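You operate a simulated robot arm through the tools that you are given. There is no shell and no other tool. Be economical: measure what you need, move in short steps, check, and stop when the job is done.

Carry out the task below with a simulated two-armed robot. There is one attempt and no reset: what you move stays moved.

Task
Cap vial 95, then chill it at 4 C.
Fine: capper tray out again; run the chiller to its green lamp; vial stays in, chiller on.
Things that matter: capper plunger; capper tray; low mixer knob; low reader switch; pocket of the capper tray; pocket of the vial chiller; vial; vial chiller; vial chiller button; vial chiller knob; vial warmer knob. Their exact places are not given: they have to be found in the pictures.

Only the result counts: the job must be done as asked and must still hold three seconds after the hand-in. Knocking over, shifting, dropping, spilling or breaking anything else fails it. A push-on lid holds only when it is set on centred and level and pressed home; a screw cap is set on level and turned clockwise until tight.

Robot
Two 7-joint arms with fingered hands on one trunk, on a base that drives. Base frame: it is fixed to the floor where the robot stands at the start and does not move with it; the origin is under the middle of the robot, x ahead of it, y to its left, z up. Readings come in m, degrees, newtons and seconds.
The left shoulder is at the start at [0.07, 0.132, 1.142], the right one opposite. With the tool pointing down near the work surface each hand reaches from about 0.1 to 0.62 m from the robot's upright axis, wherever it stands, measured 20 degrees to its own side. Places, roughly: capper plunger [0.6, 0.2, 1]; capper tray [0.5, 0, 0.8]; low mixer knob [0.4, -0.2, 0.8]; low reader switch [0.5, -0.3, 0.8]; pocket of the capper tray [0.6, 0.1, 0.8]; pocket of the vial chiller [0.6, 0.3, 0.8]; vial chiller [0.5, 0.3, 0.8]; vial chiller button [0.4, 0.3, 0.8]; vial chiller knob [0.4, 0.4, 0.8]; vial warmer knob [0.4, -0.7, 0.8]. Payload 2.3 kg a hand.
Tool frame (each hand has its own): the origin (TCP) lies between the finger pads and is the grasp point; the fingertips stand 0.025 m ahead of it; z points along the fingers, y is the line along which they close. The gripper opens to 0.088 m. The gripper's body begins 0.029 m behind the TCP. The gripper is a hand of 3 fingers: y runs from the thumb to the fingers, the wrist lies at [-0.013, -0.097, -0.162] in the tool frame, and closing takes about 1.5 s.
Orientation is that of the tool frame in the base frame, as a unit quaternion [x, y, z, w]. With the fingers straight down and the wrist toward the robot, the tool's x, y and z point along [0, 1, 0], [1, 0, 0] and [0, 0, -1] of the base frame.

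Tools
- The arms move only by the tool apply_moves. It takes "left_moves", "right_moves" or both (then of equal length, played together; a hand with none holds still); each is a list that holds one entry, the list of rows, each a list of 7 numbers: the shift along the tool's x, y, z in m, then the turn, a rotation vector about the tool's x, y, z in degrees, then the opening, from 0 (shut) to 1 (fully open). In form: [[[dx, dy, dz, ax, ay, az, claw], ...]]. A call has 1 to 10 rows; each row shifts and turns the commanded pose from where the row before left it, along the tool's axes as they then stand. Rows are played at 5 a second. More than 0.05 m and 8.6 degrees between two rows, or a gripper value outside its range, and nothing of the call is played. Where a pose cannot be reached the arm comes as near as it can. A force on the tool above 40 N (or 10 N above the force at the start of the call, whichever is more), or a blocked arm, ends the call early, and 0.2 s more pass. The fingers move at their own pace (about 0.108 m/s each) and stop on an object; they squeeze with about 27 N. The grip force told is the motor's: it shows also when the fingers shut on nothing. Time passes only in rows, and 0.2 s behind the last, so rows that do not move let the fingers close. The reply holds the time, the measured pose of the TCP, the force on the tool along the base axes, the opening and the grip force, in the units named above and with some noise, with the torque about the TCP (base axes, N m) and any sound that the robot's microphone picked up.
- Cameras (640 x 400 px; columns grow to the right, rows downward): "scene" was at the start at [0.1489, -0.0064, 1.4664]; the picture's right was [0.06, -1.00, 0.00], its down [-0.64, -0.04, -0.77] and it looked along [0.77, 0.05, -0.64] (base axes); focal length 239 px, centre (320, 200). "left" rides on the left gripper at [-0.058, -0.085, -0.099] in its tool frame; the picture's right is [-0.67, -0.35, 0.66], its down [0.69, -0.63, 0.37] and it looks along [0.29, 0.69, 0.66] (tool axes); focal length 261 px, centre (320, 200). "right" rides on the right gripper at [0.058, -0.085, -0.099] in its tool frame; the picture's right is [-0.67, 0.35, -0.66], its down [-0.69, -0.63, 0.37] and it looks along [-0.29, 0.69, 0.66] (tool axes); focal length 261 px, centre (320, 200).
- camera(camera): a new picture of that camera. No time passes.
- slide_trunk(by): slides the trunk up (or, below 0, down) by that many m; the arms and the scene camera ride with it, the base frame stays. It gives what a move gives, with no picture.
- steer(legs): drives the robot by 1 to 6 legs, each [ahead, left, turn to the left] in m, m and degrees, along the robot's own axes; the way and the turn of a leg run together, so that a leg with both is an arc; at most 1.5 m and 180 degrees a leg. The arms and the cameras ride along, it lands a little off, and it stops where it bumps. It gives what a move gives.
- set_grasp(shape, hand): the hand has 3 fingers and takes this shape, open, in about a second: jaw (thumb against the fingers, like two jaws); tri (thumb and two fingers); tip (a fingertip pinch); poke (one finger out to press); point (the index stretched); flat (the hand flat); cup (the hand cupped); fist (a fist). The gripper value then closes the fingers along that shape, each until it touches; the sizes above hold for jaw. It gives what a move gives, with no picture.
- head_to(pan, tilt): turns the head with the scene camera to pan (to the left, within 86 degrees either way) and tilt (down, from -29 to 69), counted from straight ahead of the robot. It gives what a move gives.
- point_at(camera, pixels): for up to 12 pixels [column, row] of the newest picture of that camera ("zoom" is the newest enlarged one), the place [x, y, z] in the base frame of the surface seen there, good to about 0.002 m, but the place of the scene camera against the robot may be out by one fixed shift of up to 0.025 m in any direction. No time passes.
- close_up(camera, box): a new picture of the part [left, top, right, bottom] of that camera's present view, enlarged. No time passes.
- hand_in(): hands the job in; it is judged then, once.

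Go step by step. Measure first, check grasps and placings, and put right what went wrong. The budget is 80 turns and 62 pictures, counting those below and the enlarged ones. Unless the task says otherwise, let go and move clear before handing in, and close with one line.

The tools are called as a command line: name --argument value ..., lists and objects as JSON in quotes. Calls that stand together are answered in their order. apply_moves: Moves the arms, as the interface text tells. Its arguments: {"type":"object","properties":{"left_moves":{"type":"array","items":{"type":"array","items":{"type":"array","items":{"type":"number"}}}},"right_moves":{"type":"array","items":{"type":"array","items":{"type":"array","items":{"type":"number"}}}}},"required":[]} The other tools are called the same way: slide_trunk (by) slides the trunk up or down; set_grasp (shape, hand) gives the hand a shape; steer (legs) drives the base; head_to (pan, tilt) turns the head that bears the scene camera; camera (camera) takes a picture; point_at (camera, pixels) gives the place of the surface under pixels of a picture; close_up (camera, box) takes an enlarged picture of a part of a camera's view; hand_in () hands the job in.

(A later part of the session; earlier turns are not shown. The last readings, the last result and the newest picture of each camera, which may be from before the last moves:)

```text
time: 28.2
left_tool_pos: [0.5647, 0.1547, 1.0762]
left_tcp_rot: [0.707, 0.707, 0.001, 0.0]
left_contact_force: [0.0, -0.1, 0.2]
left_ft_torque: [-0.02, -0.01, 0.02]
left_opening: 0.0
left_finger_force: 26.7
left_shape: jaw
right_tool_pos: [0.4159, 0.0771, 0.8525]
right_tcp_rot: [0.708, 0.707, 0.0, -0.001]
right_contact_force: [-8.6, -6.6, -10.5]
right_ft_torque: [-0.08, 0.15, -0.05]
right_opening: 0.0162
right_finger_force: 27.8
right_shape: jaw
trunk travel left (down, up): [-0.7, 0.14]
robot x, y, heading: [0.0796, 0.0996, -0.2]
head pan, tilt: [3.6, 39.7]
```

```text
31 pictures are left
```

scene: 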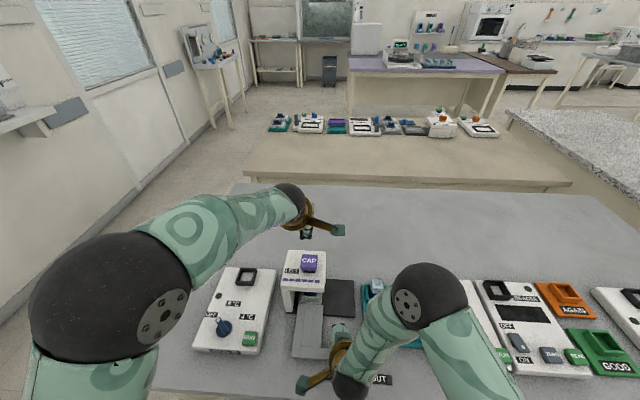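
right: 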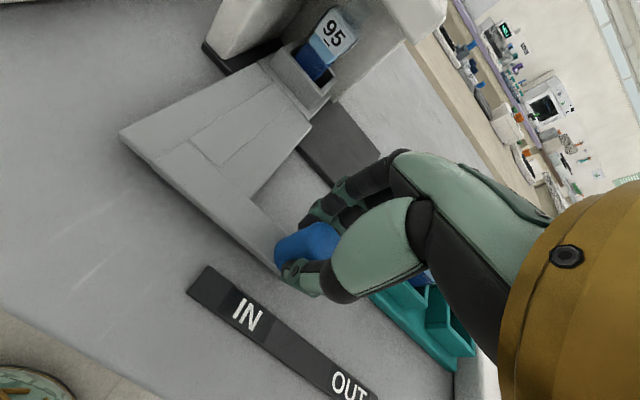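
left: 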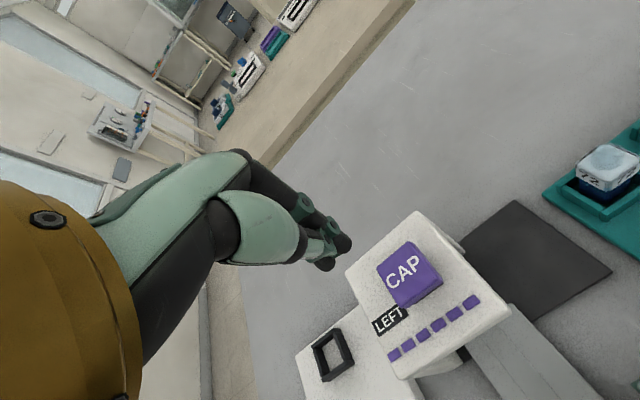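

The left fist-like jaw is over the plunger at (0.565, 0.155). I'll descend and press down in small steps.

apply_moves --left_moves '[[[-0.001, -0.001, 0.03, 0, 0, 0, 0], [0, 0, 0.03, 0, 0, 0, 0], [0, 0, 0.015, 0, 0, 0, 0], [0, 0, 0.006, 0, 0, 0, 0], [0, 0, 0.005, 0, 0, 0, 0], [0, 0, 0.004, 0, 0, 0, 0], [0, 0, 0.004, 0, 0, 0, 0], [0, 0, 0.004, 0, 0, 0, 0], [0, 0, 0.004, 0, 0, 0, 0], [0, 0, 0, 0, 0, 0, 0]]]'

camera --camera "left"

```text
time: 30.4
left_tool_pos: [0.5638, 0.1559, 0.9777]
left_tcp_rot: [0.7, 0.714, -0.003, 0.008]
left_contact_force: [8.2, -2.2, 34.2]
left_ft_torque: [-0.11, -0.26, -0.01]
left_opening: 0.0001
left_finger_force: 27.0
left_shape: jaw
right_tool_pos: [0.4164, 0.0773, 0.8537]
right_tcp_rot: [0.707, 0.707, 0.002, -0.001]
right_contact_force: [-2.0, -2.2, -18.4]
right_ft_torque: [0.01, -0.04, -0.03]
right_opening: 0.0162
right_finger_force: 26.7
right_shape: jaw
trunk travel left (down, up): [-0.7, 0.14]
robot x, y, heading: [0.0783, 0.0994, 0.0]
head pan, tilt: [3.6, 39.7]
heard: click
```

```text
30 pictures are left
```

left: 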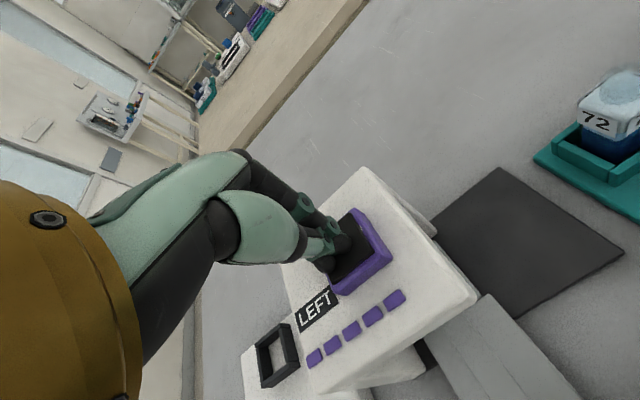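

A click sounded and the LEFT lamps went from 6 to 5, so a cap is on. I'll raise the left hand straight up, then slide the tray back out.

apply_moves --left_moves '[[[0, 0, -0.02, 0, 0, 0, 0], [0, 0, -0.03, 0, 0, 0, 0], [0, 0, -0.04, 0, 0, 0, 0], [0, 0, -0.04, 0, 0, 0, 0], [0.04, -0.01, -0.02, 0, 0, 0, 0.3], [0.04, -0.01, 0, 0, 0, 0, 0.7], [0.04, -0.01, 0, 0, 0, 0, 0.7], [0, 0, 0, 0, 0, 0, 0.7]]]'

apply_moves --right_moves '[[[-0.008, 0, 0, 0, 0, 0, 0], [-0.012, 0, 0, 0, 0, 0, 0], [-0.012, 0, 0, 0, 0, 0, 0], [-0.012, 0, 0, 0, 0, 0, 0], [-0.012, 0, 0, 0, 0, 0, 0], [-0.012, 0, 0, 0, 0, 0, 0], [-0.012, 0, 0, 0, 0, 0, 0], [-0.008, 0, 0, 0, 0, 0, 0], [-0.006, 0, 0, 0, 0, 0, 0], [-0.002, 0, 0, 0, 0, 0, 0]]]'

camera --camera "right"

```text
time: 32.2
left_tool_pos: [0.5313, 0.2731, 1.1263]
left_tcp_rot: [0.707, 0.708, 0.001, 0.0]
left_contact_force: [-0.3, 0.6, -0.1]
left_ft_torque: [0.02, 0.0, 0.0]
left_opening: 0.0185
left_finger_force: 0.0
left_shape: jaw
right_tool_pos: [0.4159, 0.0772, 0.8532]
right_tcp_rot: [0.707, 0.707, 0.0, -0.001]
right_contact_force: [-6.6, -5.4, -8.0]
right_ft_torque: [-0.08, 0.08, -0.07]
right_opening: 0.0161
right_finger_force: 27.2
right_shape: jaw
trunk travel left (down, up): [-0.7, 0.14]
robot x, y, heading: [0.0784, 0.0996, 0.0]
head pan, tilt: [3.6, 39.7]
```

```text
time: 34.4
left_tool_pos: [0.5315, 0.2784, 1.1256]
left_tcp_rot: [0.706, 0.708, -0.001, 0.001]
left_contact_force: [-0.1, 0.2, 0.9]
left_ft_torque: [-0.01, 0.0, 0.01]
left_opening: 0.0188
left_finger_force: 0.0
left_shape: jaw
right_tool_pos: [0.4158, -0.0131, 0.8524]
right_tcp_rot: [0.705, 0.709, 0.0, 0.0]
right_contact_force: [-4.2, 9.6, -10.2]
right_ft_torque: [0.17, 0.1, 0.05]
right_opening: 0.0165
right_finger_force: 26.3
right_shape: jaw
trunk travel left (down, up): [-0.7, 0.14]
robot x, y, heading: [0.0766, 0.0976, 0.3]
head pan, tilt: [3.6, 39.7]
```

```text
29 pictures are left
```

right: 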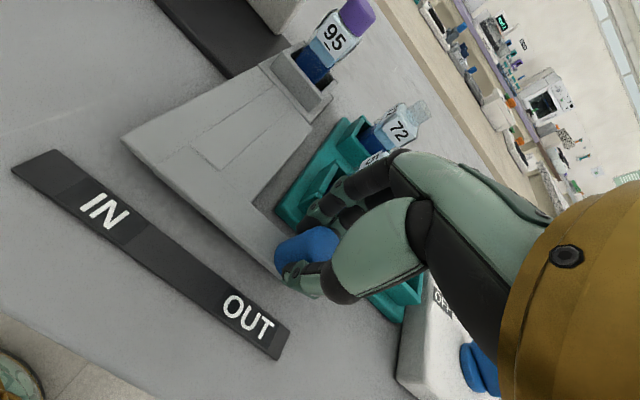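

The purple cap is on vial 95 and the tray is nearly out (knob y -0.013, originally -0.016). I'll pull the last 3 mm, and open the left hand fully since it reads only 0.019 m.

apply_moves --right_moves '[[[-0.002, 0, 0, 0, 0, 0, 0], [-0.002, 0, 0, 0, 0, 0, 0], [0, 0, 0, 0, 0, 0, 0], [0, 0, 0, 0, 0, 0, 0]]]' --left_moves '[[[0, 0, 0, 0, 0, 0, 1], [0, 0, 0, 0, 0, 0, 1], [0, 0, 0, 0, 0, 0, 1], [0, 0, 0, 0, 0, 0, 1]]]'

camera --camera "left"

```text
time: 35.4
left_tool_pos: [0.5327, 0.2808, 1.125]
left_tcp_rot: [0.706, 0.708, -0.003, 0.002]
left_contact_force: [-1.2, 0.6, -0.2]
left_ft_torque: [0.01, 0.0, -0.01]
left_opening: 0.0875
left_finger_force: 0.1
left_shape: jaw
right_tool_pos: [0.4168, -0.0157, 0.8534]
right_tcp_rot: [0.706, 0.708, -0.001, 0.002]
right_contact_force: [-4.1, 19.2, -10.5]
right_ft_torque: [0.36, 0.05, 0.14]
right_opening: 0.0162
right_finger_force: 26.9
right_shape: jaw
trunk travel left (down, up): [-0.7, 0.14]
robot x, y, heading: [0.0801, 0.1008, 0.3]
head pan, tilt: [3.6, 39.7]
```

```text
28 pictures are left
```

left: 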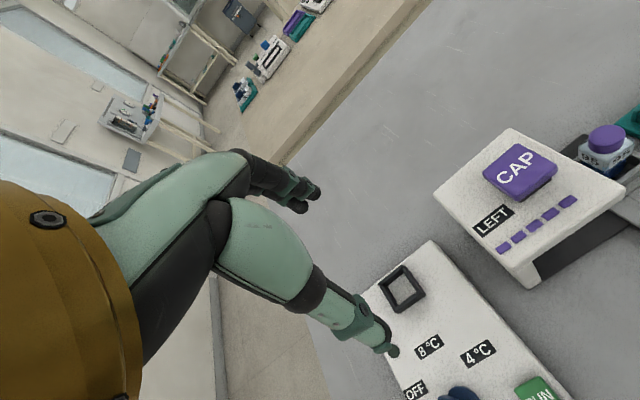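

The tray is against its OUT stop. I'll relax, release the knob, and withdraw the right hand straight up and aside.

apply_moves --right_moves '[[[0.004, 0, 0, 0, 0, 0, 0], [0, 0, 0, 0, 0, 0, 0.3], [0, 0, 0, 0, 0, 0, 0.5], [0, 0, -0.02, 0, 0, 0, 0.5], [0, 0, -0.04, 0, 0, 0, 0.5], [0, 0, -0.045, 0, 0, 0, 0.5], [0, 0, -0.045, 0, 0, 0, 0.5], [-0.04, -0.01, -0.02, 0, 0, 0, 0.5], [-0.045, -0.01, 0, 0, 0, 0, 0.5], [-0.045, -0.01, 0, 0, 0, 0, 0.5]]]'

close_up --camera "left" --box '[540, 90, 640, 200]'

point_at --camera "left" --pixels '[[606, 140], [590, 138], [608, 128], [623, 140], [604, 155], [605, 170], [580, 152], [401, 272], [379, 290], [392, 312], [424, 294], [401, 288]]'

```text
time: 37.6
left_tool_pos: [0.533, 0.2756, 1.1264]
left_tcp_rot: [0.706, 0.708, 0.001, 0.002]
left_contact_force: [0.0, 0.5, 0.0]
left_ft_torque: [0.01, -0.03, -0.03]
left_opening: 0.0875
left_finger_force: 0.0
left_shape: jaw
right_tool_pos: [0.4219, -0.0712, 1.0231]
right_tcp_rot: [0.707, 0.707, 0.004, 0.001]
right_contact_force: [0.7, -0.1, 0.0]
right_ft_torque: [0.01, 0.01, 0.02]
right_opening: 0.0436
right_finger_force: 0.0
right_shape: jaw
right hand out of reach, approached as far as the arm can: row 8, 9, 10
trunk travel left (down, up): [-0.7, 0.14]
robot x, y, heading: [0.079, 0.1002, 0.1]
head pan, tilt: [3.6, 39.7]
```

```text
3.64 times, centred on (590, 145) of left
```

zoom: 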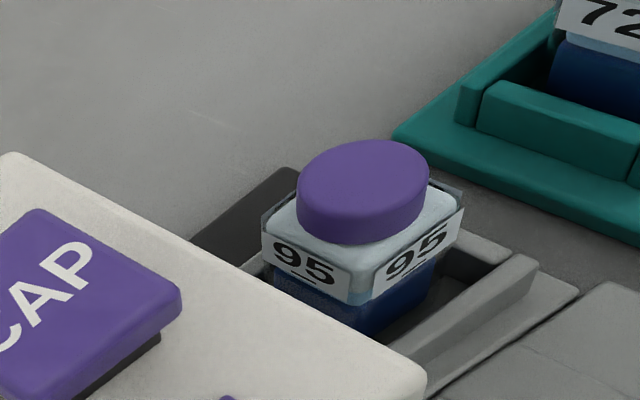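

```text
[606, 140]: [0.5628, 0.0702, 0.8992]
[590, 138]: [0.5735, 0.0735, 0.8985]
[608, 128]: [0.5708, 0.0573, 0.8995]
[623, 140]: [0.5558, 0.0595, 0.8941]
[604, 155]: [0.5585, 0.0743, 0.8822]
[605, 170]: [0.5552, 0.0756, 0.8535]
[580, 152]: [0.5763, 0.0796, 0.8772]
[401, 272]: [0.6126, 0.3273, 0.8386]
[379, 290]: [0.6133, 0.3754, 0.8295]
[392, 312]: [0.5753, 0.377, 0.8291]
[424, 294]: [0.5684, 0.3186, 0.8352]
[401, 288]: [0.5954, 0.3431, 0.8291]
```

The cap sits centred and level on vial 95 (cap top z 0.899 at (0.564, 0.064)). The right hand stopped short, so I'll raise it out of the way and bring the left hand above the vial.

apply_moves --right_moves '[[[0, 0, -0.04, 0, 0, 0, 0.5], [0, 0, -0.04, 0, 0, 0, 0.5], [0, 0, -0.04, 0, 0, 0, 0.5], [0, 0, -0.04, 0, 0, 0, 0.5], [-0.02, 0, -0.02, 0, 0, 0, 0.5], [-0.02, 0, 0, 0, 0, 0, 0.5], [0, 0, 0, 0, 0, 0, 0.5]]]'

apply_moves --left_moves '[[[-0.035, 0.006, 0, 0, 0, 0, 0.7], [-0.035, 0.006, 0, 0, 0, 0, 0.7], [-0.035, 0.006, 0, 0, 0, 0, 0.7], [-0.035, 0.006, 0, 0, 0, 0, 0.7], [-0.035, 0.006, 0, 0, 0, 0, 0.7], [-0.037, 0.002, 0, 0, 0, 0, 0.7], [0, 0, 0.04, 0, 0, 0, 0.7], [0, 0, 0.04, 0, 0, 0, 0.7], [0, 0, 0.04, 0, 0, 0, 0.7], [0, 0, 0, 0, 0, 0, 0.7]]]'

camera --camera "left"

```text
time: 39.2
left_tool_pos: [0.5327, 0.2746, 1.1252]
left_tcp_rot: [0.706, 0.708, -0.001, 0.001]
left_contact_force: [-0.4, 0.9, 0.9]
left_ft_torque: [0.03, 0.03, -0.01]
left_opening: 0.0875
left_finger_force: 0.0
left_shape: jaw
right_tool_pos: [0.4244, -0.1093, 1.2048]
right_tcp_rot: [0.707, 0.707, 0.0, -0.001]
right_contact_force: [-0.5, 0.4, 0.0]
right_ft_torque: [-0.01, 0.0, 0.02]
right_opening: 0.0442
right_finger_force: 0.1
right_shape: jaw
trunk travel left (down, up): [-0.7, 0.14]
robot x, y, heading: [0.0763, 0.0964, -0.1]
head pan, tilt: [3.6, 39.7]
```

```text
time: 41.4
left_tool_pos: [0.5659, 0.0659, 1.0039]
left_tcp_rot: [0.702, 0.712, -0.004, 0.003]
left_contact_force: [-0.4, -1.0, 0.3]
left_ft_torque: [0.03, -0.03, -0.04]
left_opening: 0.0616
left_finger_force: 0.0
left_shape: jaw
right_tool_pos: [0.4232, -0.1098, 1.2027]
right_tcp_rot: [0.707, 0.707, 0.0, 0.0]
right_contact_force: [-0.4, -0.7, 0.3]
right_ft_torque: [-0.01, -0.01, -0.04]
right_opening: 0.0439
right_finger_force: 0.1
right_shape: jaw
trunk travel left (down, up): [-0.7, 0.14]
robot x, y, heading: [0.0754, 0.0991, -0.0]
head pan, tilt: [3.6, 39.7]
```

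```text
26 pictures are left
```

left: 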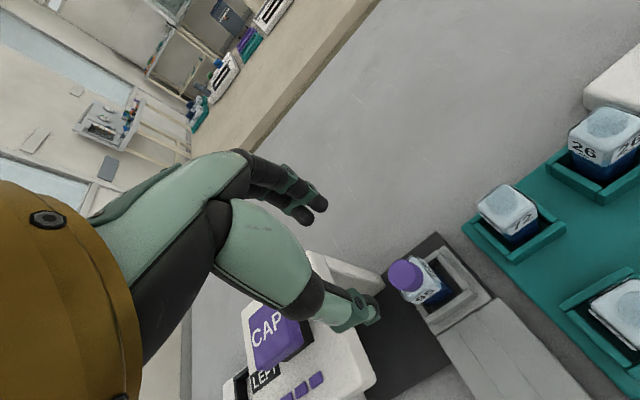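

The hand is above the capped vial (cap at (405,272)). I'll measure it once more before descending.

point_at --camera "left" --pixels '[[405, 274], [390, 270], [407, 259], [422, 272], [408, 288], [425, 262], [430, 302], [437, 260], [423, 258], [447, 272]]'

close_up --camera "left" --box '[320, 220, 480, 340]'

```text
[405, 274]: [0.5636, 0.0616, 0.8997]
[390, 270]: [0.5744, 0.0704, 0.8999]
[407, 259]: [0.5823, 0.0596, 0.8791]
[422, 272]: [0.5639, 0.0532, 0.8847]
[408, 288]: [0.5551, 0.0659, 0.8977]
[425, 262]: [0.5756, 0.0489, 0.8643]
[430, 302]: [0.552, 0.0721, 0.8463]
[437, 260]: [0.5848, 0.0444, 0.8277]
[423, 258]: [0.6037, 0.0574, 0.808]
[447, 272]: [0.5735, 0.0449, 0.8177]
```

```text
3.33 times, centred on (400, 280) of left
```

zoom: 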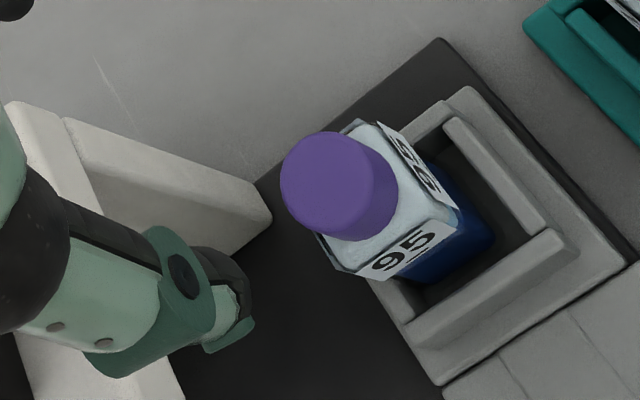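

The vial centre is (0.565, 0.063). I'll descend to TCP z 0.874 around it and grip.

apply_moves --left_moves '[[[-0.0025, 0, 0.02, 0, 0, 0, 0.7], [0, 0, 0.03, 0, 0, 0, 0.7], [0, 0, 0.03, 0, 0, 0, 0.7], [0, 0, 0.025, 0, 0, 0, 0.7], [0, 0, 0.015, 0, 0, 0, 0.7], [0, 0, 0.009, 0, 0, 0, 0.7], [0, 0, 0, 0, 0, 0, 0.7]]]'

camera --camera "left"

```text
time: 43.0
left_tool_pos: [0.5641, 0.0608, 0.8763]
left_tcp_rot: [0.706, 0.708, -0.001, 0.0]
left_contact_force: [0.5, -0.9, -0.7]
left_ft_torque: [-0.03, -0.01, 0.0]
left_opening: 0.0619
left_finger_force: 0.1
left_shape: jaw
right_tool_pos: [0.4222, -0.1104, 1.2044]
right_tcp_rot: [0.707, 0.707, 0.0, 0.0]
right_contact_force: [0.3, -0.5, -0.9]
right_ft_torque: [0.0, 0.02, 0.0]
right_opening: 0.0441
right_finger_force: 0.0
right_shape: jaw
trunk travel left (down, up): [-0.7, 0.14]
robot x, y, heading: [0.0787, 0.1011, 0.1]
head pan, tilt: [3.6, 39.7]
```

```text
24 pictures are left
```

left: 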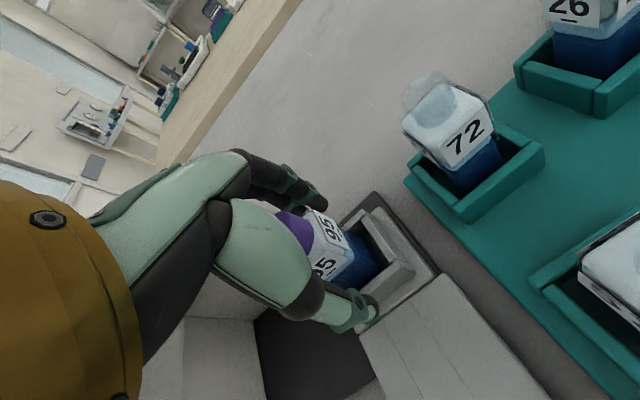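

The fingers straddle the vial body. I'll shift 2 mm left, close, and lift straight up.

apply_moves --left_moves '[[[0.002, 0.001, 0, 0, 0, 0, 0.7], [0, 0, 0, 0, 0, 0, 0.3], [0, 0, 0, 0, 0, 0, 0], [0, 0, 0, 0, 0, 0, 0], [0, 0, 0, 0, 0, 0, 0], [0, 0, 0, 0, 0, 0, 0], [0, 0, 0, 0, 0, 0, 0], [0, 0, 0, 0, 0, 0, 0]]]'

apply_moves --left_moves '[[[0, 0, -0.01, 0, 0, 0, 0], [0, 0, -0.015, 0, 0, 0, 0], [0, 0, -0.025, 0, 0, 0, 0], [0, 0, -0.035, 0, 0, 0, 0], [0, 0, -0.04, 0, 0, 0, 0], [0, 0, -0.04, 0, 0, 0, 0], [0, 0, -0.03, 0, 0, 0, 0], [0, 0, 0, 0, 0, 0, 0]]]'

camera --camera "left"

```text
time: 44.8
left_tool_pos: [0.566, 0.062, 0.8758]
left_tcp_rot: [0.706, 0.708, 0.001, 0.001]
left_contact_force: [0.0, -0.5, 0.2]
left_ft_torque: [-0.01, 0.02, 0.03]
left_opening: 0.0246
left_finger_force: 26.3
left_shape: jaw
right_tool_pos: [0.4225, -0.1096, 1.2029]
right_tcp_rot: [0.707, 0.707, 0.0, 0.0]
right_contact_force: [-0.1, -0.4, 0.2]
right_ft_torque: [0.02, 0.0, -0.03]
right_opening: 0.0438
right_finger_force: 0.1
right_shape: jaw
trunk travel left (down, up): [-0.7, 0.14]
robot x, y, heading: [0.0776, 0.0978, 0.0]
head pan, tilt: [3.6, 39.7]
```

```text
time: 46.6
left_tool_pos: [0.5674, 0.068, 1.0692]
left_tcp_rot: [0.7, 0.715, -0.01, 0.003]
left_contact_force: [-0.2, -0.3, 0.2]
left_ft_torque: [0.0, -0.05, -0.01]
left_opening: 0.0243
left_finger_force: 26.5
left_shape: jaw
right_tool_pos: [0.423, -0.1107, 1.2046]
right_tcp_rot: [0.707, 0.707, 0.0, 0.0]
right_contact_force: [-0.6, 0.4, 0.0]
right_ft_torque: [-0.01, 0.03, -0.02]
right_opening: 0.0438
right_finger_force: 0.0
right_shape: jaw
trunk travel left (down, up): [-0.7, 0.14]
robot x, y, heading: [0.0787, 0.1018, 0.1]
head pan, tilt: [3.6, 39.7]
```

```text
23 pictures are left
```

left: 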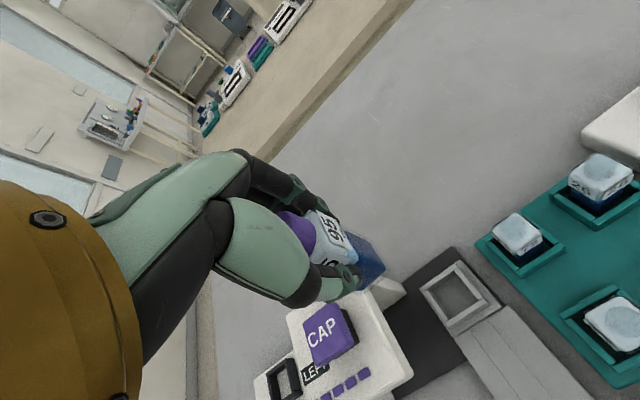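

Vial 95 is held, with its bottom at z ≈ 1.01, clear of the plunger. I'll carry it left toward the chiller.

apply_moves --left_moves '[[[0.04, -0.003, 0, 0, 0, 0, 0], [0.04, -0.003, 0, 0, 0, 0, 0], [0.04, -0.003, 0, 0, 0, 0, 0], [0.04, -0.003, 0, 0, 0, 0, 0], [0.04, -0.003, 0, 0, 0, 0, 0], [0.04, -0.003, 0, 0, 0, 0, 0], [0.037, -0.003, 0, 0, 0, 0, 0], [0, 0, 0, 0, 0, 0, 0]]]'

camera --camera "left"

```text
time: 48.4
left_tool_pos: [0.5459, 0.3378, 1.0667]
left_tcp_rot: [0.706, 0.708, 0.0, 0.0]
left_contact_force: [0.6, -0.1, -0.7]
left_ft_torque: [0.0, 0.01, 0.01]
left_opening: 0.0241
left_finger_force: 27.0
left_shape: jaw
right_tool_pos: [0.4233, -0.1099, 1.2039]
right_tcp_rot: [0.707, 0.707, 0.0, 0.001]
right_contact_force: [-0.7, -0.1, 0.4]
right_ft_torque: [-0.01, -0.01, 0.0]
right_opening: 0.0442
right_finger_force: 0.0
right_shape: jaw
trunk travel left (down, up): [-0.7, 0.14]
robot x, y, heading: [0.0815, 0.1009, -0.0]
head pan, tilt: [3.6, 39.7]
```

```text
22 pictures are left
```

left: 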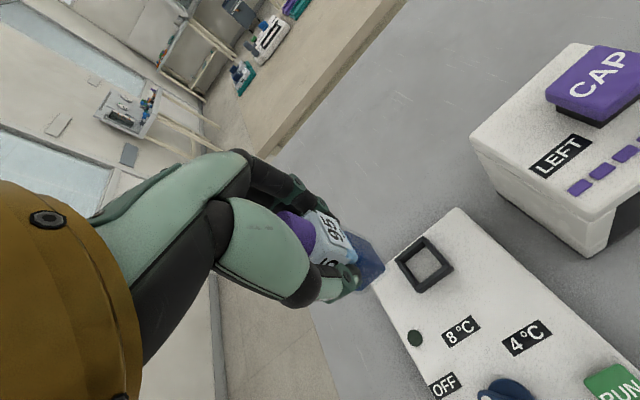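

The chiller pocket is in view at (424,264). I'll measure its rim and floor.

close_up --camera "left" --box '[380, 220, 480, 310]'

point_at --camera "zoom" --pixels '[[295, 75], [160, 180], [255, 320], [430, 205], [290, 200], [220, 130], [350, 260], [205, 250], [360, 140]]'

```text
4.44 times, centred on (430, 265) of left
```

zoom: 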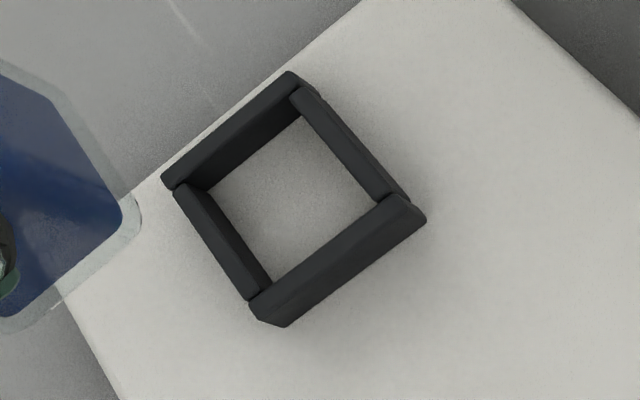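

```text
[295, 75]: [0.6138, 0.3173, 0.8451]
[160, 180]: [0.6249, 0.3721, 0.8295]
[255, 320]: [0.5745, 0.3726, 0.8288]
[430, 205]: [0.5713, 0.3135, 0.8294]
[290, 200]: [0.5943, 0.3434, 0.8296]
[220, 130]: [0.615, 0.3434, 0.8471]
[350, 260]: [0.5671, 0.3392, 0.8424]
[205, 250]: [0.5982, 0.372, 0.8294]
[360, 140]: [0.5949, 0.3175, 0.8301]
```

point_at --camera "zoom" --pixels '[[225, 240], [180, 190], [255, 292], [165, 180], [290, 75], [305, 92], [385, 192], [415, 210], [260, 305], [300, 120], [372, 200], [216, 192]]'

```text
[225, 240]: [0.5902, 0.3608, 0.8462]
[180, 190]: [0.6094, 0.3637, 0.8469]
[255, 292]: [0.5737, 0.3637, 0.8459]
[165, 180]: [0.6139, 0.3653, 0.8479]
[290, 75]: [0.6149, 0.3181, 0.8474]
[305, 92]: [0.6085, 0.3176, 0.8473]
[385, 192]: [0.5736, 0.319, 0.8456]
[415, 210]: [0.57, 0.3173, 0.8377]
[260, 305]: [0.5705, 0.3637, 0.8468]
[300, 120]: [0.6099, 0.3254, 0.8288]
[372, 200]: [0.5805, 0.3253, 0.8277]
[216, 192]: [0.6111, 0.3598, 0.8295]
```

Pocket centre is (0.592, 0.341), rim z 0.847, floor 0.829. I'll move over it with the vial bottom about 2 cm above the rim and check.

apply_moves --left_moves '[[[0.001, 0.024, 0, 0, 0, 0, 0], [0.001, 0.023, 0, 0, 0, 0, 0], [0, 0, 0.035, 0, 0, 0, 0], [0, 0, 0.035, 0, 0, 0, 0], [0, 0, 0.035, 0, 0, 0, 0], [0, 0, 0.035, 0, 0, 0, 0], [0, 0, 0, 0, 0, 0, 0], [0, 0, 0, 0, 0, 0, 0]]]'

close_up --camera "left" --box '[270, 180, 430, 320]'

```text
time: 50.2
left_tool_pos: [0.5915, 0.3419, 0.928]
left_tcp_rot: [0.707, 0.708, -0.001, 0.001]
left_contact_force: [0.5, -0.1, -0.3]
left_ft_torque: [-0.03, -0.04, -0.01]
left_opening: 0.0244
left_finger_force: 26.4
left_shape: jaw
right_tool_pos: [0.4232, -0.1112, 1.2033]
right_tcp_rot: [0.707, 0.707, 0.0, 0.0]
right_contact_force: [-0.4, 0.3, 0.1]
right_ft_torque: [-0.02, -0.01, 0.01]
right_opening: 0.0438
right_finger_force: 0.0
right_shape: jaw
trunk travel left (down, up): [-0.7, 0.14]
robot x, y, heading: [0.0769, 0.0968, -0.1]
head pan, tilt: [3.6, 39.7]
```

```text
2.86 times, centred on (350, 250) of left
```

zoom: 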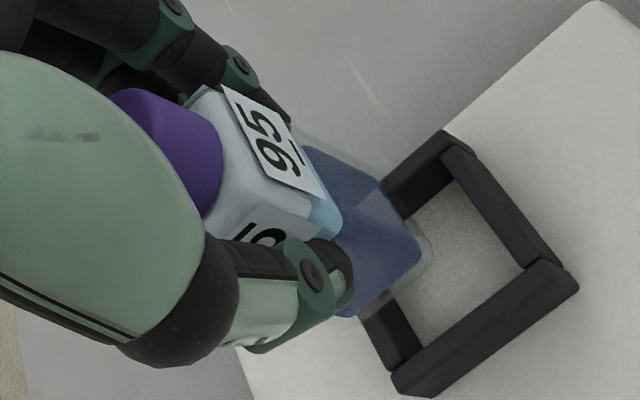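

point_at --camera "zoom" --pixels '[[415, 265], [395, 215], [380, 240], [370, 190], [360, 305], [330, 215], [390, 290], [450, 140], [550, 270], [410, 375], [350, 270]]'

```text
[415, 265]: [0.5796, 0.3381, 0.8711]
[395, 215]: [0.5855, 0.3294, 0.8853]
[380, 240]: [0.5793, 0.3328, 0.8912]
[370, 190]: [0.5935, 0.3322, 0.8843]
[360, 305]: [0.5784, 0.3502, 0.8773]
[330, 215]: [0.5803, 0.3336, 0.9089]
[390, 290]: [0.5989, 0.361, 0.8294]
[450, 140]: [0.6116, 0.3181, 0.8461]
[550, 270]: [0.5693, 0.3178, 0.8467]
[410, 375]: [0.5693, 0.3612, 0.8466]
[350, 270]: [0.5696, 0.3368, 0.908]
```

The vial's faces (y ≈ 0.328, x ≈ 0.578) put its centre within 2 mm of the pocket. I'll make a 1 mm trim and lower it in.

apply_moves --left_moves '[[[-0.001, 0, 0.01, 0, 0, 0, 0], [0, 0, 0.01, 0, 0, 0, 0], [0, 0, 0.008, 0, 0, 0, 0], [0, 0, 0.006, 0, 0, 0, 0], [0, 0, 0.004, 0, 0, 0, 0], [0, 0, 0.002, 0, 0, 0, 0], [0, 0, 0, 0, 0, 0, 0], [0, 0, 0, 0, 0, 0, 0]]]'

close_up --camera "left" --box '[270, 180, 430, 320]'

```text
time: 52.0
left_tool_pos: [0.5904, 0.3399, 0.8894]
left_tcp_rot: [0.707, 0.708, -0.001, 0.0]
left_contact_force: [-0.2, -0.9, -0.2]
left_ft_torque: [-0.01, 0.02, 0.03]
left_opening: 0.0243
left_finger_force: 26.6
left_shape: jaw
right_tool_pos: [0.4217, -0.1101, 1.2043]
right_tcp_rot: [0.708, 0.707, 0.0, 0.0]
right_contact_force: [-0.1, 0.3, 1.0]
right_ft_torque: [0.0, 0.02, 0.03]
right_opening: 0.044
right_finger_force: 0.1
right_shape: jaw
trunk travel left (down, up): [-0.7, 0.14]
robot x, y, heading: [0.0745, 0.0981, -0.0]
head pan, tilt: [3.6, 39.7]
```

```text
2.86 times, centred on (350, 250) of left
```

zoom: 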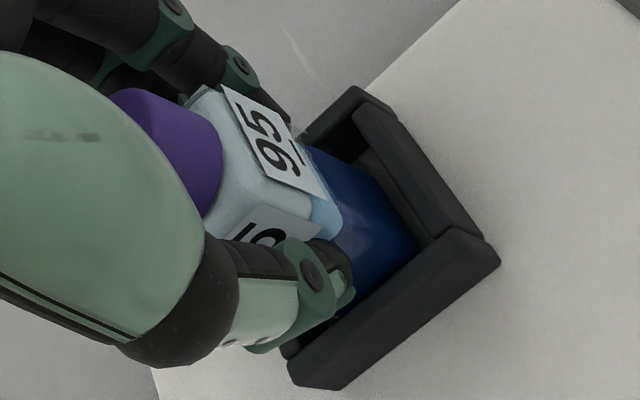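

The vial is inside the pocket walls with no side load. I'll lower 2 mm, release, rise, and draw back over the knob.

apply_moves --left_moves '[[[0, 0, 0.002, 0, 0, 0, 0], [0, 0, 0, 0, 0, 0, 0], [0, 0, 0, 0, 0, 0, 0.35], [0, 0, 0, 0, 0, 0, 0.6], [0, 0, 0, 0, 0, 0, 0.7], [0, 0, -0.02, 0, 0, 0, 0.7], [0, 0, -0.035, 0, 0, 0, 0.7], [0, 0, -0.045, 0, 0, 0, 0.7], [0, 0, -0.045, 0, 0, 0, 0.7], [0, 0, 0, 0, 0, 0, 0.7]]]'

apply_moves --left_moves '[[[0, -0.04, 0, 0, 0, 0, 0.7], [0, -0.045, 0, 0, 0, 0, 0.7], [0, -0.045, 0, 0, 0, 0, 0.7], [0, 0, 0, 0, 0, 0, 0.7]]]'

camera --camera "left"

```text
time: 54.2
left_tool_pos: [0.5906, 0.3407, 1.0333]
left_tcp_rot: [0.707, 0.708, 0.0, 0.001]
left_contact_force: [-0.2, 0.7, -0.1]
left_ft_torque: [0.01, 0.0, -0.02]
left_opening: 0.0613
left_finger_force: 0.1
left_shape: jaw
right_tool_pos: [0.4233, -0.1106, 1.2037]
right_tcp_rot: [0.707, 0.707, 0.0, 0.0]
right_contact_force: [-0.6, -0.2, 0.2]
right_ft_torque: [0.04, 0.01, 0.0]
right_opening: 0.0439
right_finger_force: 0.1
right_shape: jaw
trunk travel left (down, up): [-0.7, 0.14]
robot x, y, heading: [0.0799, 0.0972, -0.1]
head pan, tilt: [3.6, 39.7]
```

```text
time: 55.2
left_tool_pos: [0.4617, 0.3394, 1.0319]
left_tcp_rot: [0.706, 0.708, 0.001, 0.0]
left_contact_force: [1.0, -0.2, 0.1]
left_ft_torque: [0.01, 0.01, 0.02]
left_opening: 0.0613
left_finger_force: 0.0
left_shape: jaw
right_tool_pos: [0.4216, -0.1101, 1.2032]
right_tcp_rot: [0.708, 0.707, 0.0, 0.0]
right_contact_force: [-0.4, -0.3, -0.4]
right_ft_torque: [0.01, 0.0, 0.02]
right_opening: 0.0439
right_finger_force: 0.0
right_shape: jaw
trunk travel left (down, up): [-0.7, 0.14]
robot x, y, heading: [0.0789, 0.098, 0.1]
head pan, tilt: [3.6, 39.7]
```

```text
18 pictures are left
```

left: 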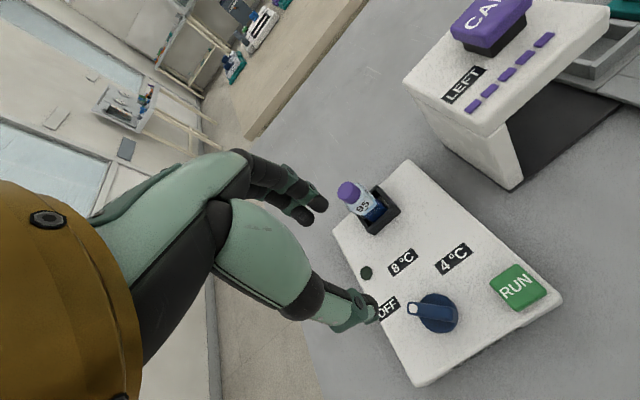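

Vial 95 stands capped in the chiller pocket (around (362,205)). I'll measure the knob (435,310), its labels and the RUN button.

close_up --camera "left" --box '[370, 230, 550, 360]'

point_at --camera "zoom" --pixels '[[180, 275], [255, 275], [215, 265], [275, 300], [245, 325], [270, 225], [310, 95], [130, 115], [85, 270], [520, 195], [280, 270], [200, 300]]'

```text
3.08 times, centred on (460, 295) of left
```

zoom: 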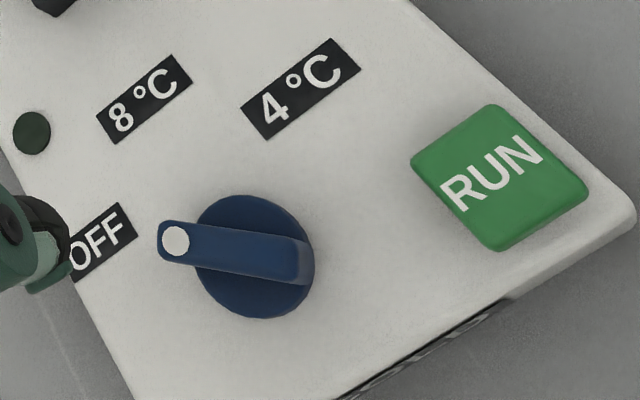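

```text
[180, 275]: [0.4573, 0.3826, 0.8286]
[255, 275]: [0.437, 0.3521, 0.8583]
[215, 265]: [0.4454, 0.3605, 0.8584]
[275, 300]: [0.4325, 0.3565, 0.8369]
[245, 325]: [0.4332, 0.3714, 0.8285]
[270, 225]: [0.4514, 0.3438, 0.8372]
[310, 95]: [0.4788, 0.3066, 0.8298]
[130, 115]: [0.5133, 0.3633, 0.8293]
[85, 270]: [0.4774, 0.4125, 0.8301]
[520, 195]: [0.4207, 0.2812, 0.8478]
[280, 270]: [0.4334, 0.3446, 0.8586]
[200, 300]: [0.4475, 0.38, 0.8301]
```

point_at --camera "zoom" --pixels '[[175, 240], [165, 228], [165, 252], [295, 240], [297, 270], [235, 235], [230, 265], [250, 200], [262, 315], [212, 285], [300, 225], [308, 285]]'

```text
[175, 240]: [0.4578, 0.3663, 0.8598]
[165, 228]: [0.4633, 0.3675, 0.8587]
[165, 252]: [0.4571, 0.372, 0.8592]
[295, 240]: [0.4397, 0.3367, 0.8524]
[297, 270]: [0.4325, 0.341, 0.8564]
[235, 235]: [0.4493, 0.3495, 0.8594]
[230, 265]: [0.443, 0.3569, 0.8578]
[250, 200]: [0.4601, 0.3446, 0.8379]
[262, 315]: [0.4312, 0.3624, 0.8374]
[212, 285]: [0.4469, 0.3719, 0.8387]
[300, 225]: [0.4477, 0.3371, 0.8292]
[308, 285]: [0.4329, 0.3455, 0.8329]
```

The knob's centre is about (0.4455, 0.3535), its bar top z 0.859, and it points 50° toward OFF. It needs about 100° clockwise to 4 °C. I'll test in free air how far the wrist turns clockwise before gripping.

apply_moves --left_moves '[[[0, 0, 0, 0, 0, 8.5, 0.5], [0, 0, 0, 0, 0, 8.5, 0.5], [0, 0, 0, 0, 0, 8.5, 0.5], [0, 0, 0, 0, 0, 8.5, 0.5], [0, 0, 0, 0, 0, 8.5, 0.5], [0, 0, 0, 0, 0, 8.5, 0.5], [0, 0, 0, 0, 0, 8.5, 0.5], [0, 0, 0, 0, 0, 8.5, 0.5], [0, 0, 0, 0, 0, 8.5, 0.5], [0, 0, 0, 0, 0, 8.5, 0.5]]]'

apply_moves --left_moves '[[[0, 0, 0, 0, 0, 8.5, 0.5], [0, 0, 0, 0, 0, 8.5, 0.5], [0, 0, 0, 0, 0, 8.5, 0.5], [0, 0, 0, 0, 0, 8.5, 0.5], [0, 0, 0, 0, 0, 8.5, 0.5], [0, 0, 0, 0, 0, 8.5, 0.5], [0, 0, 0, 0, 0, 0, 0.5]]]'

```text
time: 57.4
left_tool_pos: [0.4585, 0.339, 1.0318]
left_tcp_rot: [0.999, 0.043, 0.0, 0.002]
left_contact_force: [-0.8, 0.7, -0.6]
left_ft_torque: [-0.03, 0.0, -0.02]
left_opening: 0.0445
left_finger_force: 0.0
left_shape: jaw
right_tool_pos: [0.4239, -0.1093, 1.2034]
right_tcp_rot: [0.707, 0.707, 0.0, 0.0]
right_contact_force: [-0.4, 0.1, -1.3]
right_ft_torque: [0.02, 0.01, -0.02]
right_opening: 0.044
right_finger_force: 0.0
right_shape: jaw
trunk travel left (down, up): [-0.7, 0.14]
robot x, y, heading: [0.0766, 0.0989, 0.1]
head pan, tilt: [3.6, 39.7]
```

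```text
time: 59.0
left_tool_pos: [0.4596, 0.3389, 1.0316]
left_tcp_rot: [0.921, -0.391, 0.0, 0.0]
left_contact_force: [0.5, 0.1, -0.1]
left_ft_torque: [0.01, -0.01, 0.03]
left_opening: 0.0444
left_finger_force: 0.2
left_shape: jaw
right_tool_pos: [0.4241, -0.1097, 1.2042]
right_tcp_rot: [0.707, 0.708, 0.0, 0.0]
right_contact_force: [-0.6, 0.3, 0.5]
right_ft_torque: [0.0, -0.01, -0.02]
right_opening: 0.0438
right_finger_force: 0.1
right_shape: jaw
trunk travel left (down, up): [-0.7, 0.14]
robot x, y, heading: [0.0739, 0.1007, 0.0]
head pan, tilt: [3.6, 39.7]
```

The wrist turns freely to -136°, so one grip suffices. I'll turn back to about -38°, square to the bar, and move over the knob.

apply_moves --left_moves '[[[0, 0, 0, 0, 0, -8.5, 0.5], [0, 0, 0, 0, 0, -8.5, 0.5], [0, 0, 0, 0, 0, -8.5, 0.5], [0, 0, 0, 0, 0, -8.5, 0.5], [0, 0, 0, 0, 0, -8.5, 0.5], [0, 0, 0, 0, 0, -8.5, 0.5], [0, 0, 0, 0, 0, -8.5, 0.5], [0, 0, 0, 0, 0, -8.5, 0.5], [0, 0, 0, 0, 0, -8.5, 0.5], [0, 0, 0, 0, 0, -8.5, 0.5]]]'

apply_moves --left_moves '[[[0, 0, 0, 0, 0, -8.5, 0.5], [0, 0, 0, 0, 0, -4.5, 0.5], [0.003, -0.0195, 0, 0, 0, 0, 0.5], [0, 0, 0.04, 0, 0, 0, 0.5], [0, 0, 0.04, 0, 0, 0, 0.5], [0, 0, 0, 0, 0, 0, 0.5]]]'

camera --camera "left"

```text
time: 61.2
left_tool_pos: [0.4592, 0.3406, 1.0317]
left_tcp_rot: [0.942, 0.336, 0.001, 0.0]
left_contact_force: [0.2, -0.1, -1.0]
left_ft_torque: [0.0, -0.01, -0.01]
left_opening: 0.0441
left_finger_force: 0.0
left_shape: jaw
right_tool_pos: [0.4227, -0.1107, 1.2033]
right_tcp_rot: [0.707, 0.707, -0.001, 0.0]
right_contact_force: [-1.1, 0.7, -0.1]
right_ft_torque: [-0.01, 0.0, 0.01]
right_opening: 0.0435
right_finger_force: 0.1
right_shape: jaw
trunk travel left (down, up): [-0.7, 0.14]
robot x, y, heading: [0.0772, 0.1032, -0.0]
head pan, tilt: [3.6, 39.7]
```

```text
time: 62.6
left_tool_pos: [0.4458, 0.3501, 0.9513]
left_tcp_rot: [0.898, 0.44, 0.001, 0.001]
left_contact_force: [-0.2, -0.8, 0.7]
left_ft_torque: [-0.01, 0.0, 0.04]
left_opening: 0.0442
left_finger_force: 0.1
left_shape: jaw
right_tool_pos: [0.4213, -0.11, 1.204]
right_tcp_rot: [0.708, 0.707, 0.0, 0.0]
right_contact_force: [0.1, 0.2, -0.2]
right_ft_torque: [0.0, 0.04, 0.01]
right_opening: 0.044
right_finger_force: 0.0
right_shape: jaw
trunk travel left (down, up): [-0.7, 0.14]
robot x, y, heading: [0.0715, 0.1017, -0.3]
head pan, tilt: [3.6, 39.7]
```

```text
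16 pictures are left
```

left: 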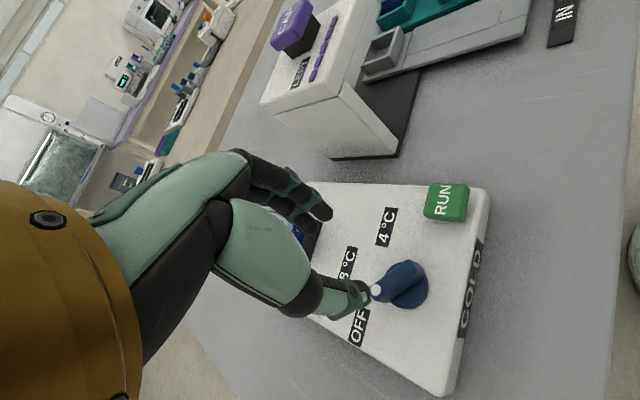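

Yaw is -38°. I'll re-measure the bar (dot near (376,290), tail near (424,270)) from this closer view.

close_up --camera "left" --box '[340, 240, 460, 330]'

point_at --camera "zoom" --pixels '[[160, 210], [185, 220], [250, 180], [320, 160], [300, 130], [330, 190], [260, 210], [280, 150], [370, 290], [405, 170], [400, 240], [270, 290]]'

```text
4.44 times, centred on (400, 285) of left
```

zoom: 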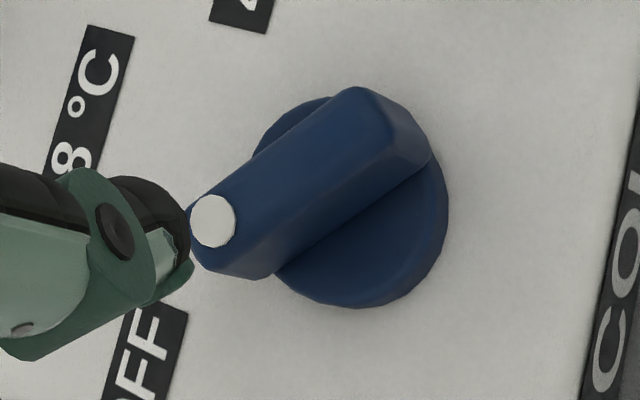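

```text
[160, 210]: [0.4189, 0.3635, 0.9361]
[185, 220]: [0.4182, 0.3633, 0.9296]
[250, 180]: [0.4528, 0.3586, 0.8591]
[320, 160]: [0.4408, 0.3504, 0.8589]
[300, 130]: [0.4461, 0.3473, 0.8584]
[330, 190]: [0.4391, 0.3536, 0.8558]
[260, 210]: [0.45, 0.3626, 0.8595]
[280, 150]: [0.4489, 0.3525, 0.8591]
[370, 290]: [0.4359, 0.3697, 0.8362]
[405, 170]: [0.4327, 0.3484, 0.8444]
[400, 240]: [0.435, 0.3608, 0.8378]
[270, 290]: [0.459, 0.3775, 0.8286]
```

The bar centre is at (0.4465, 0.354). I'll shift slightly, descend so the fingertips stop just above the disc, and close.

apply_moves --left_moves '[[[0.0035, -0.0018, 0, 0, 0, 0, 0.5], [0, 0, 0.03, 0, 0, 0, 0.5], [0, 0, 0.03, 0, 0, 0, 0.5], [0, 0, 0.015, 0, 0, 0, 0.5], [0, 0, 0.009, 0, 0, 0, 0.5], [0, 0, 0, 0, 0, 0, 0.5]]]'

close_up --camera "left" --box '[260, 170, 460, 330]'

```text
time: 64.0
left_tool_pos: [0.4468, 0.356, 0.8676]
left_tcp_rot: [0.899, 0.439, 0.0, 0.001]
left_contact_force: [0.5, 0.1, -0.5]
left_ft_torque: [-0.02, -0.01, 0.0]
left_opening: 0.0446
left_finger_force: 0.1
left_shape: jaw
right_tool_pos: [0.4237, -0.1116, 1.2031]
right_tcp_rot: [0.707, 0.707, 0.0, 0.001]
right_contact_force: [0.4, -0.2, -0.4]
right_ft_torque: [0.01, -0.01, 0.02]
right_opening: 0.0437
right_finger_force: 0.0
right_shape: jaw
trunk travel left (down, up): [-0.7, 0.14]
robot x, y, heading: [0.0789, 0.1006, 0.1]
head pan, tilt: [3.6, 39.7]
```

```text
2.50 times, centred on (360, 250) of left
```

zoom: 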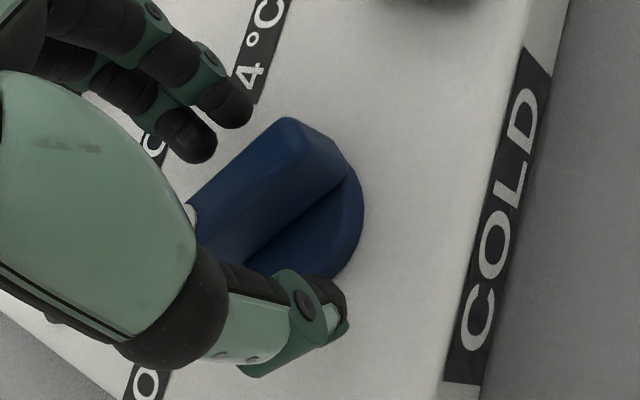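

The fingers straddle the bar squarely. I'll close on it and check.

apply_moves --left_moves '[[[0, 0, 0, 0, 0, 0, 0.3], [0, 0, 0, 0, 0, 0, 0.1], [0, 0, 0, 0, 0, 0, 0], [0, 0, 0, 0, 0, 0, 0], [0, 0, 0, 0, 0, 0, 0], [0, 0, 0, 0, 0, 0, 0]]]'

```text
time: 65.4
left_tool_pos: [0.4471, 0.3584, 0.8691]
left_tcp_rot: [0.898, 0.439, 0.0, 0.0]
left_contact_force: [-0.4, -1.2, -2.1]
left_ft_torque: [-0.01, 0.0, -0.03]
left_opening: 0.0078
left_finger_force: 27.2
left_shape: jaw
right_tool_pos: [0.4223, -0.1116, 1.2036]
right_tcp_rot: [0.707, 0.707, 0.001, 0.0]
right_contact_force: [0.4, -0.2, 0.0]
right_ft_torque: [0.03, 0.0, 0.02]
right_opening: 0.0442
right_finger_force: 0.1
right_shape: jaw
trunk travel left (down, up): [-0.7, 0.14]
robot x, y, heading: [0.082, 0.1022, 0.1]
head pan, tilt: [3.6, 39.7]
```

The bar is gripped (0.008 m). I'll turn clockwise 48° first and watch the force.

apply_moves --left_moves '[[[0, 0, 0, 0, 0, 8, 0], [0, 0, 0, 0, 0, 8, 0], [0, 0, 0, 0, 0, 8, 0], [0, 0, 0, 0, 0, 8, 0], [0, 0, 0, 0, 0, 8, 0], [0, 0, 0, 0, 0, 8, 0], [0, 0, 0, 0, 0, 0, 0]]]'

close_up --camera "left" --box '[260, 170, 460, 330]'

```text
time: 67.0
left_tool_pos: [0.4483, 0.3591, 0.8677]
left_tcp_rot: [0.999, 0.035, 0.001, 0.001]
left_contact_force: [-1.0, 0.1, 2.9]
left_ft_torque: [-0.02, 0.01, -0.01]
left_opening: 0.0079
left_finger_force: 27.0
left_shape: jaw
right_tool_pos: [0.4222, -0.1106, 1.2044]
right_tcp_rot: [0.707, 0.707, 0.0, 0.0]
right_contact_force: [0.6, -0.2, 0.0]
right_ft_torque: [0.0, 0.02, -0.01]
right_opening: 0.0439
right_finger_force: 0.1
right_shape: jaw
trunk travel left (down, up): [-0.7, 0.14]
robot x, y, heading: [0.0757, 0.098, 0.2]
head pan, tilt: [3.6, 39.7]
```

```text
2.50 times, centred on (360, 250) of left
```

zoom: 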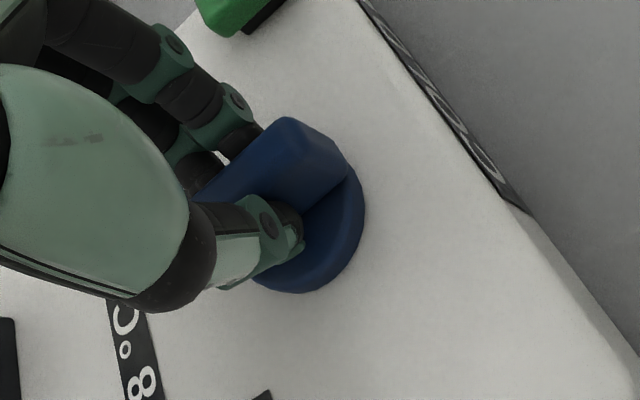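

The knob follows the hand (pointer now near 8 °C). I'll turn a further 56° clockwise to 4 °C.

apply_moves --left_moves '[[[0, 0, 0, 0, 0, 8, 0], [0, 0, 0, 0, 0, 8, 0], [0, 0, 0, 0, 0, 8, 0], [0, 0, 0, 0, 0, 8, 0], [0, 0, 0, 0, 0, 8, 0], [0, 0, 0, 0, 0, 8, 0], [0, 0, 0, 0, 0, 7, 0], [0, 0, 0, 0, 0, 0, 0]]]'

apply_moves --left_moves '[[[0, 0, 0, 0, 0, 0, 0.2], [0, 0, 0, 0, 0, 0, 0.5], [0, 0, 0, 0, 0, 0, 0.5], [0, 0, -0.02, 0, 0, 0, 0.5], [0, 0, -0.04, 0, 0, 0, 0.5], [0, 0, -0.04, 0, 0, 0, 0.5], [0, 0, -0.04, 0, 0, 0, 0.5], [0, 0, 0, 0, 0, 0, 0.5]]]'

camera --camera "left"

```text
time: 68.8
left_tool_pos: [0.447, 0.3583, 0.8681]
left_tcp_rot: [0.903, -0.43, 0.0, 0.0]
left_contact_force: [3.3, 0.2, 0.4]
left_ft_torque: [-0.01, -0.02, 0.05]
left_opening: 0.008
left_finger_force: 26.8
left_shape: jaw
right_tool_pos: [0.4235, -0.1117, 1.2036]
right_tcp_rot: [0.707, 0.707, 0.0, 0.001]
right_contact_force: [-0.7, 0.2, -0.3]
right_ft_torque: [0.01, 0.01, -0.04]
right_opening: 0.0438
right_finger_force: 0.0
right_shape: jaw
trunk travel left (down, up): [-0.7, 0.14]
robot x, y, heading: [0.0795, 0.0983, -0.0]
head pan, tilt: [3.6, 39.7]
```

```text
time: 70.6
left_tool_pos: [0.45, 0.3579, 1.0061]
left_tcp_rot: [0.903, -0.43, 0.001, 0.0]
left_contact_force: [0.4, 0.3, 0.6]
left_ft_torque: [-0.01, -0.01, -0.01]
left_opening: 0.0438
left_finger_force: 0.1
left_shape: jaw
right_tool_pos: [0.4225, -0.1102, 1.204]
right_tcp_rot: [0.708, 0.706, 0.0, 0.0]
right_contact_force: [-0.3, -0.2, 0.4]
right_ft_torque: [-0.02, 0.02, -0.01]
right_opening: 0.0439
right_finger_force: 0.0
right_shape: jaw
trunk travel left (down, up): [-0.7, 0.14]
robot x, y, heading: [0.0744, 0.1015, 0.0]
head pan, tilt: [3.6, 39.7]
```

```text
12 pictures are left
```

left: 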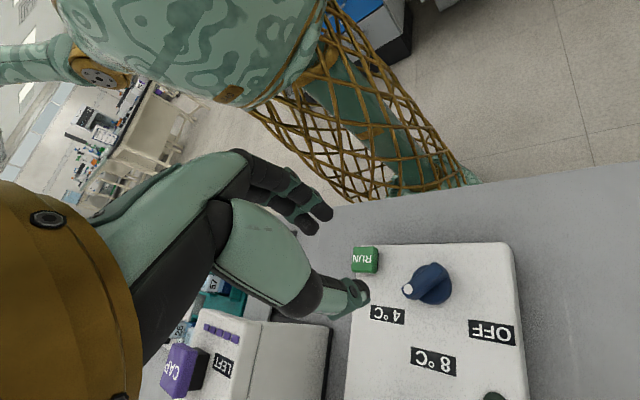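

The pointer dot (407,290) faces the 4 °C label (387,315). I'll check the angles numerically.

point_at --camera "left" --pixels '[[408, 290], [387, 315], [433, 361], [492, 332], [442, 270], [428, 277], [440, 302], [432, 266], [450, 283], [365, 258]]'

close_up --camera "left" --box '[340, 235, 520, 385]'

```text
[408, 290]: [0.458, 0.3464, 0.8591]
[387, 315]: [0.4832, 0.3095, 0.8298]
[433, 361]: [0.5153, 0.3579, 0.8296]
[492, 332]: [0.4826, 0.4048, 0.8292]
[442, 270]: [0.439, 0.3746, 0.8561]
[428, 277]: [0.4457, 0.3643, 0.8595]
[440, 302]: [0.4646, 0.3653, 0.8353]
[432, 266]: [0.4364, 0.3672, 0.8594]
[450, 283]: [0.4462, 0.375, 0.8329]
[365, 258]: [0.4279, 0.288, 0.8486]
```

```text
2.67 times, centred on (430, 310) of left
```

zoom: 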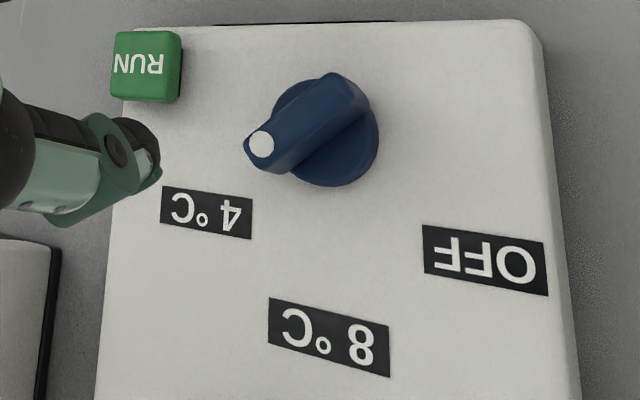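

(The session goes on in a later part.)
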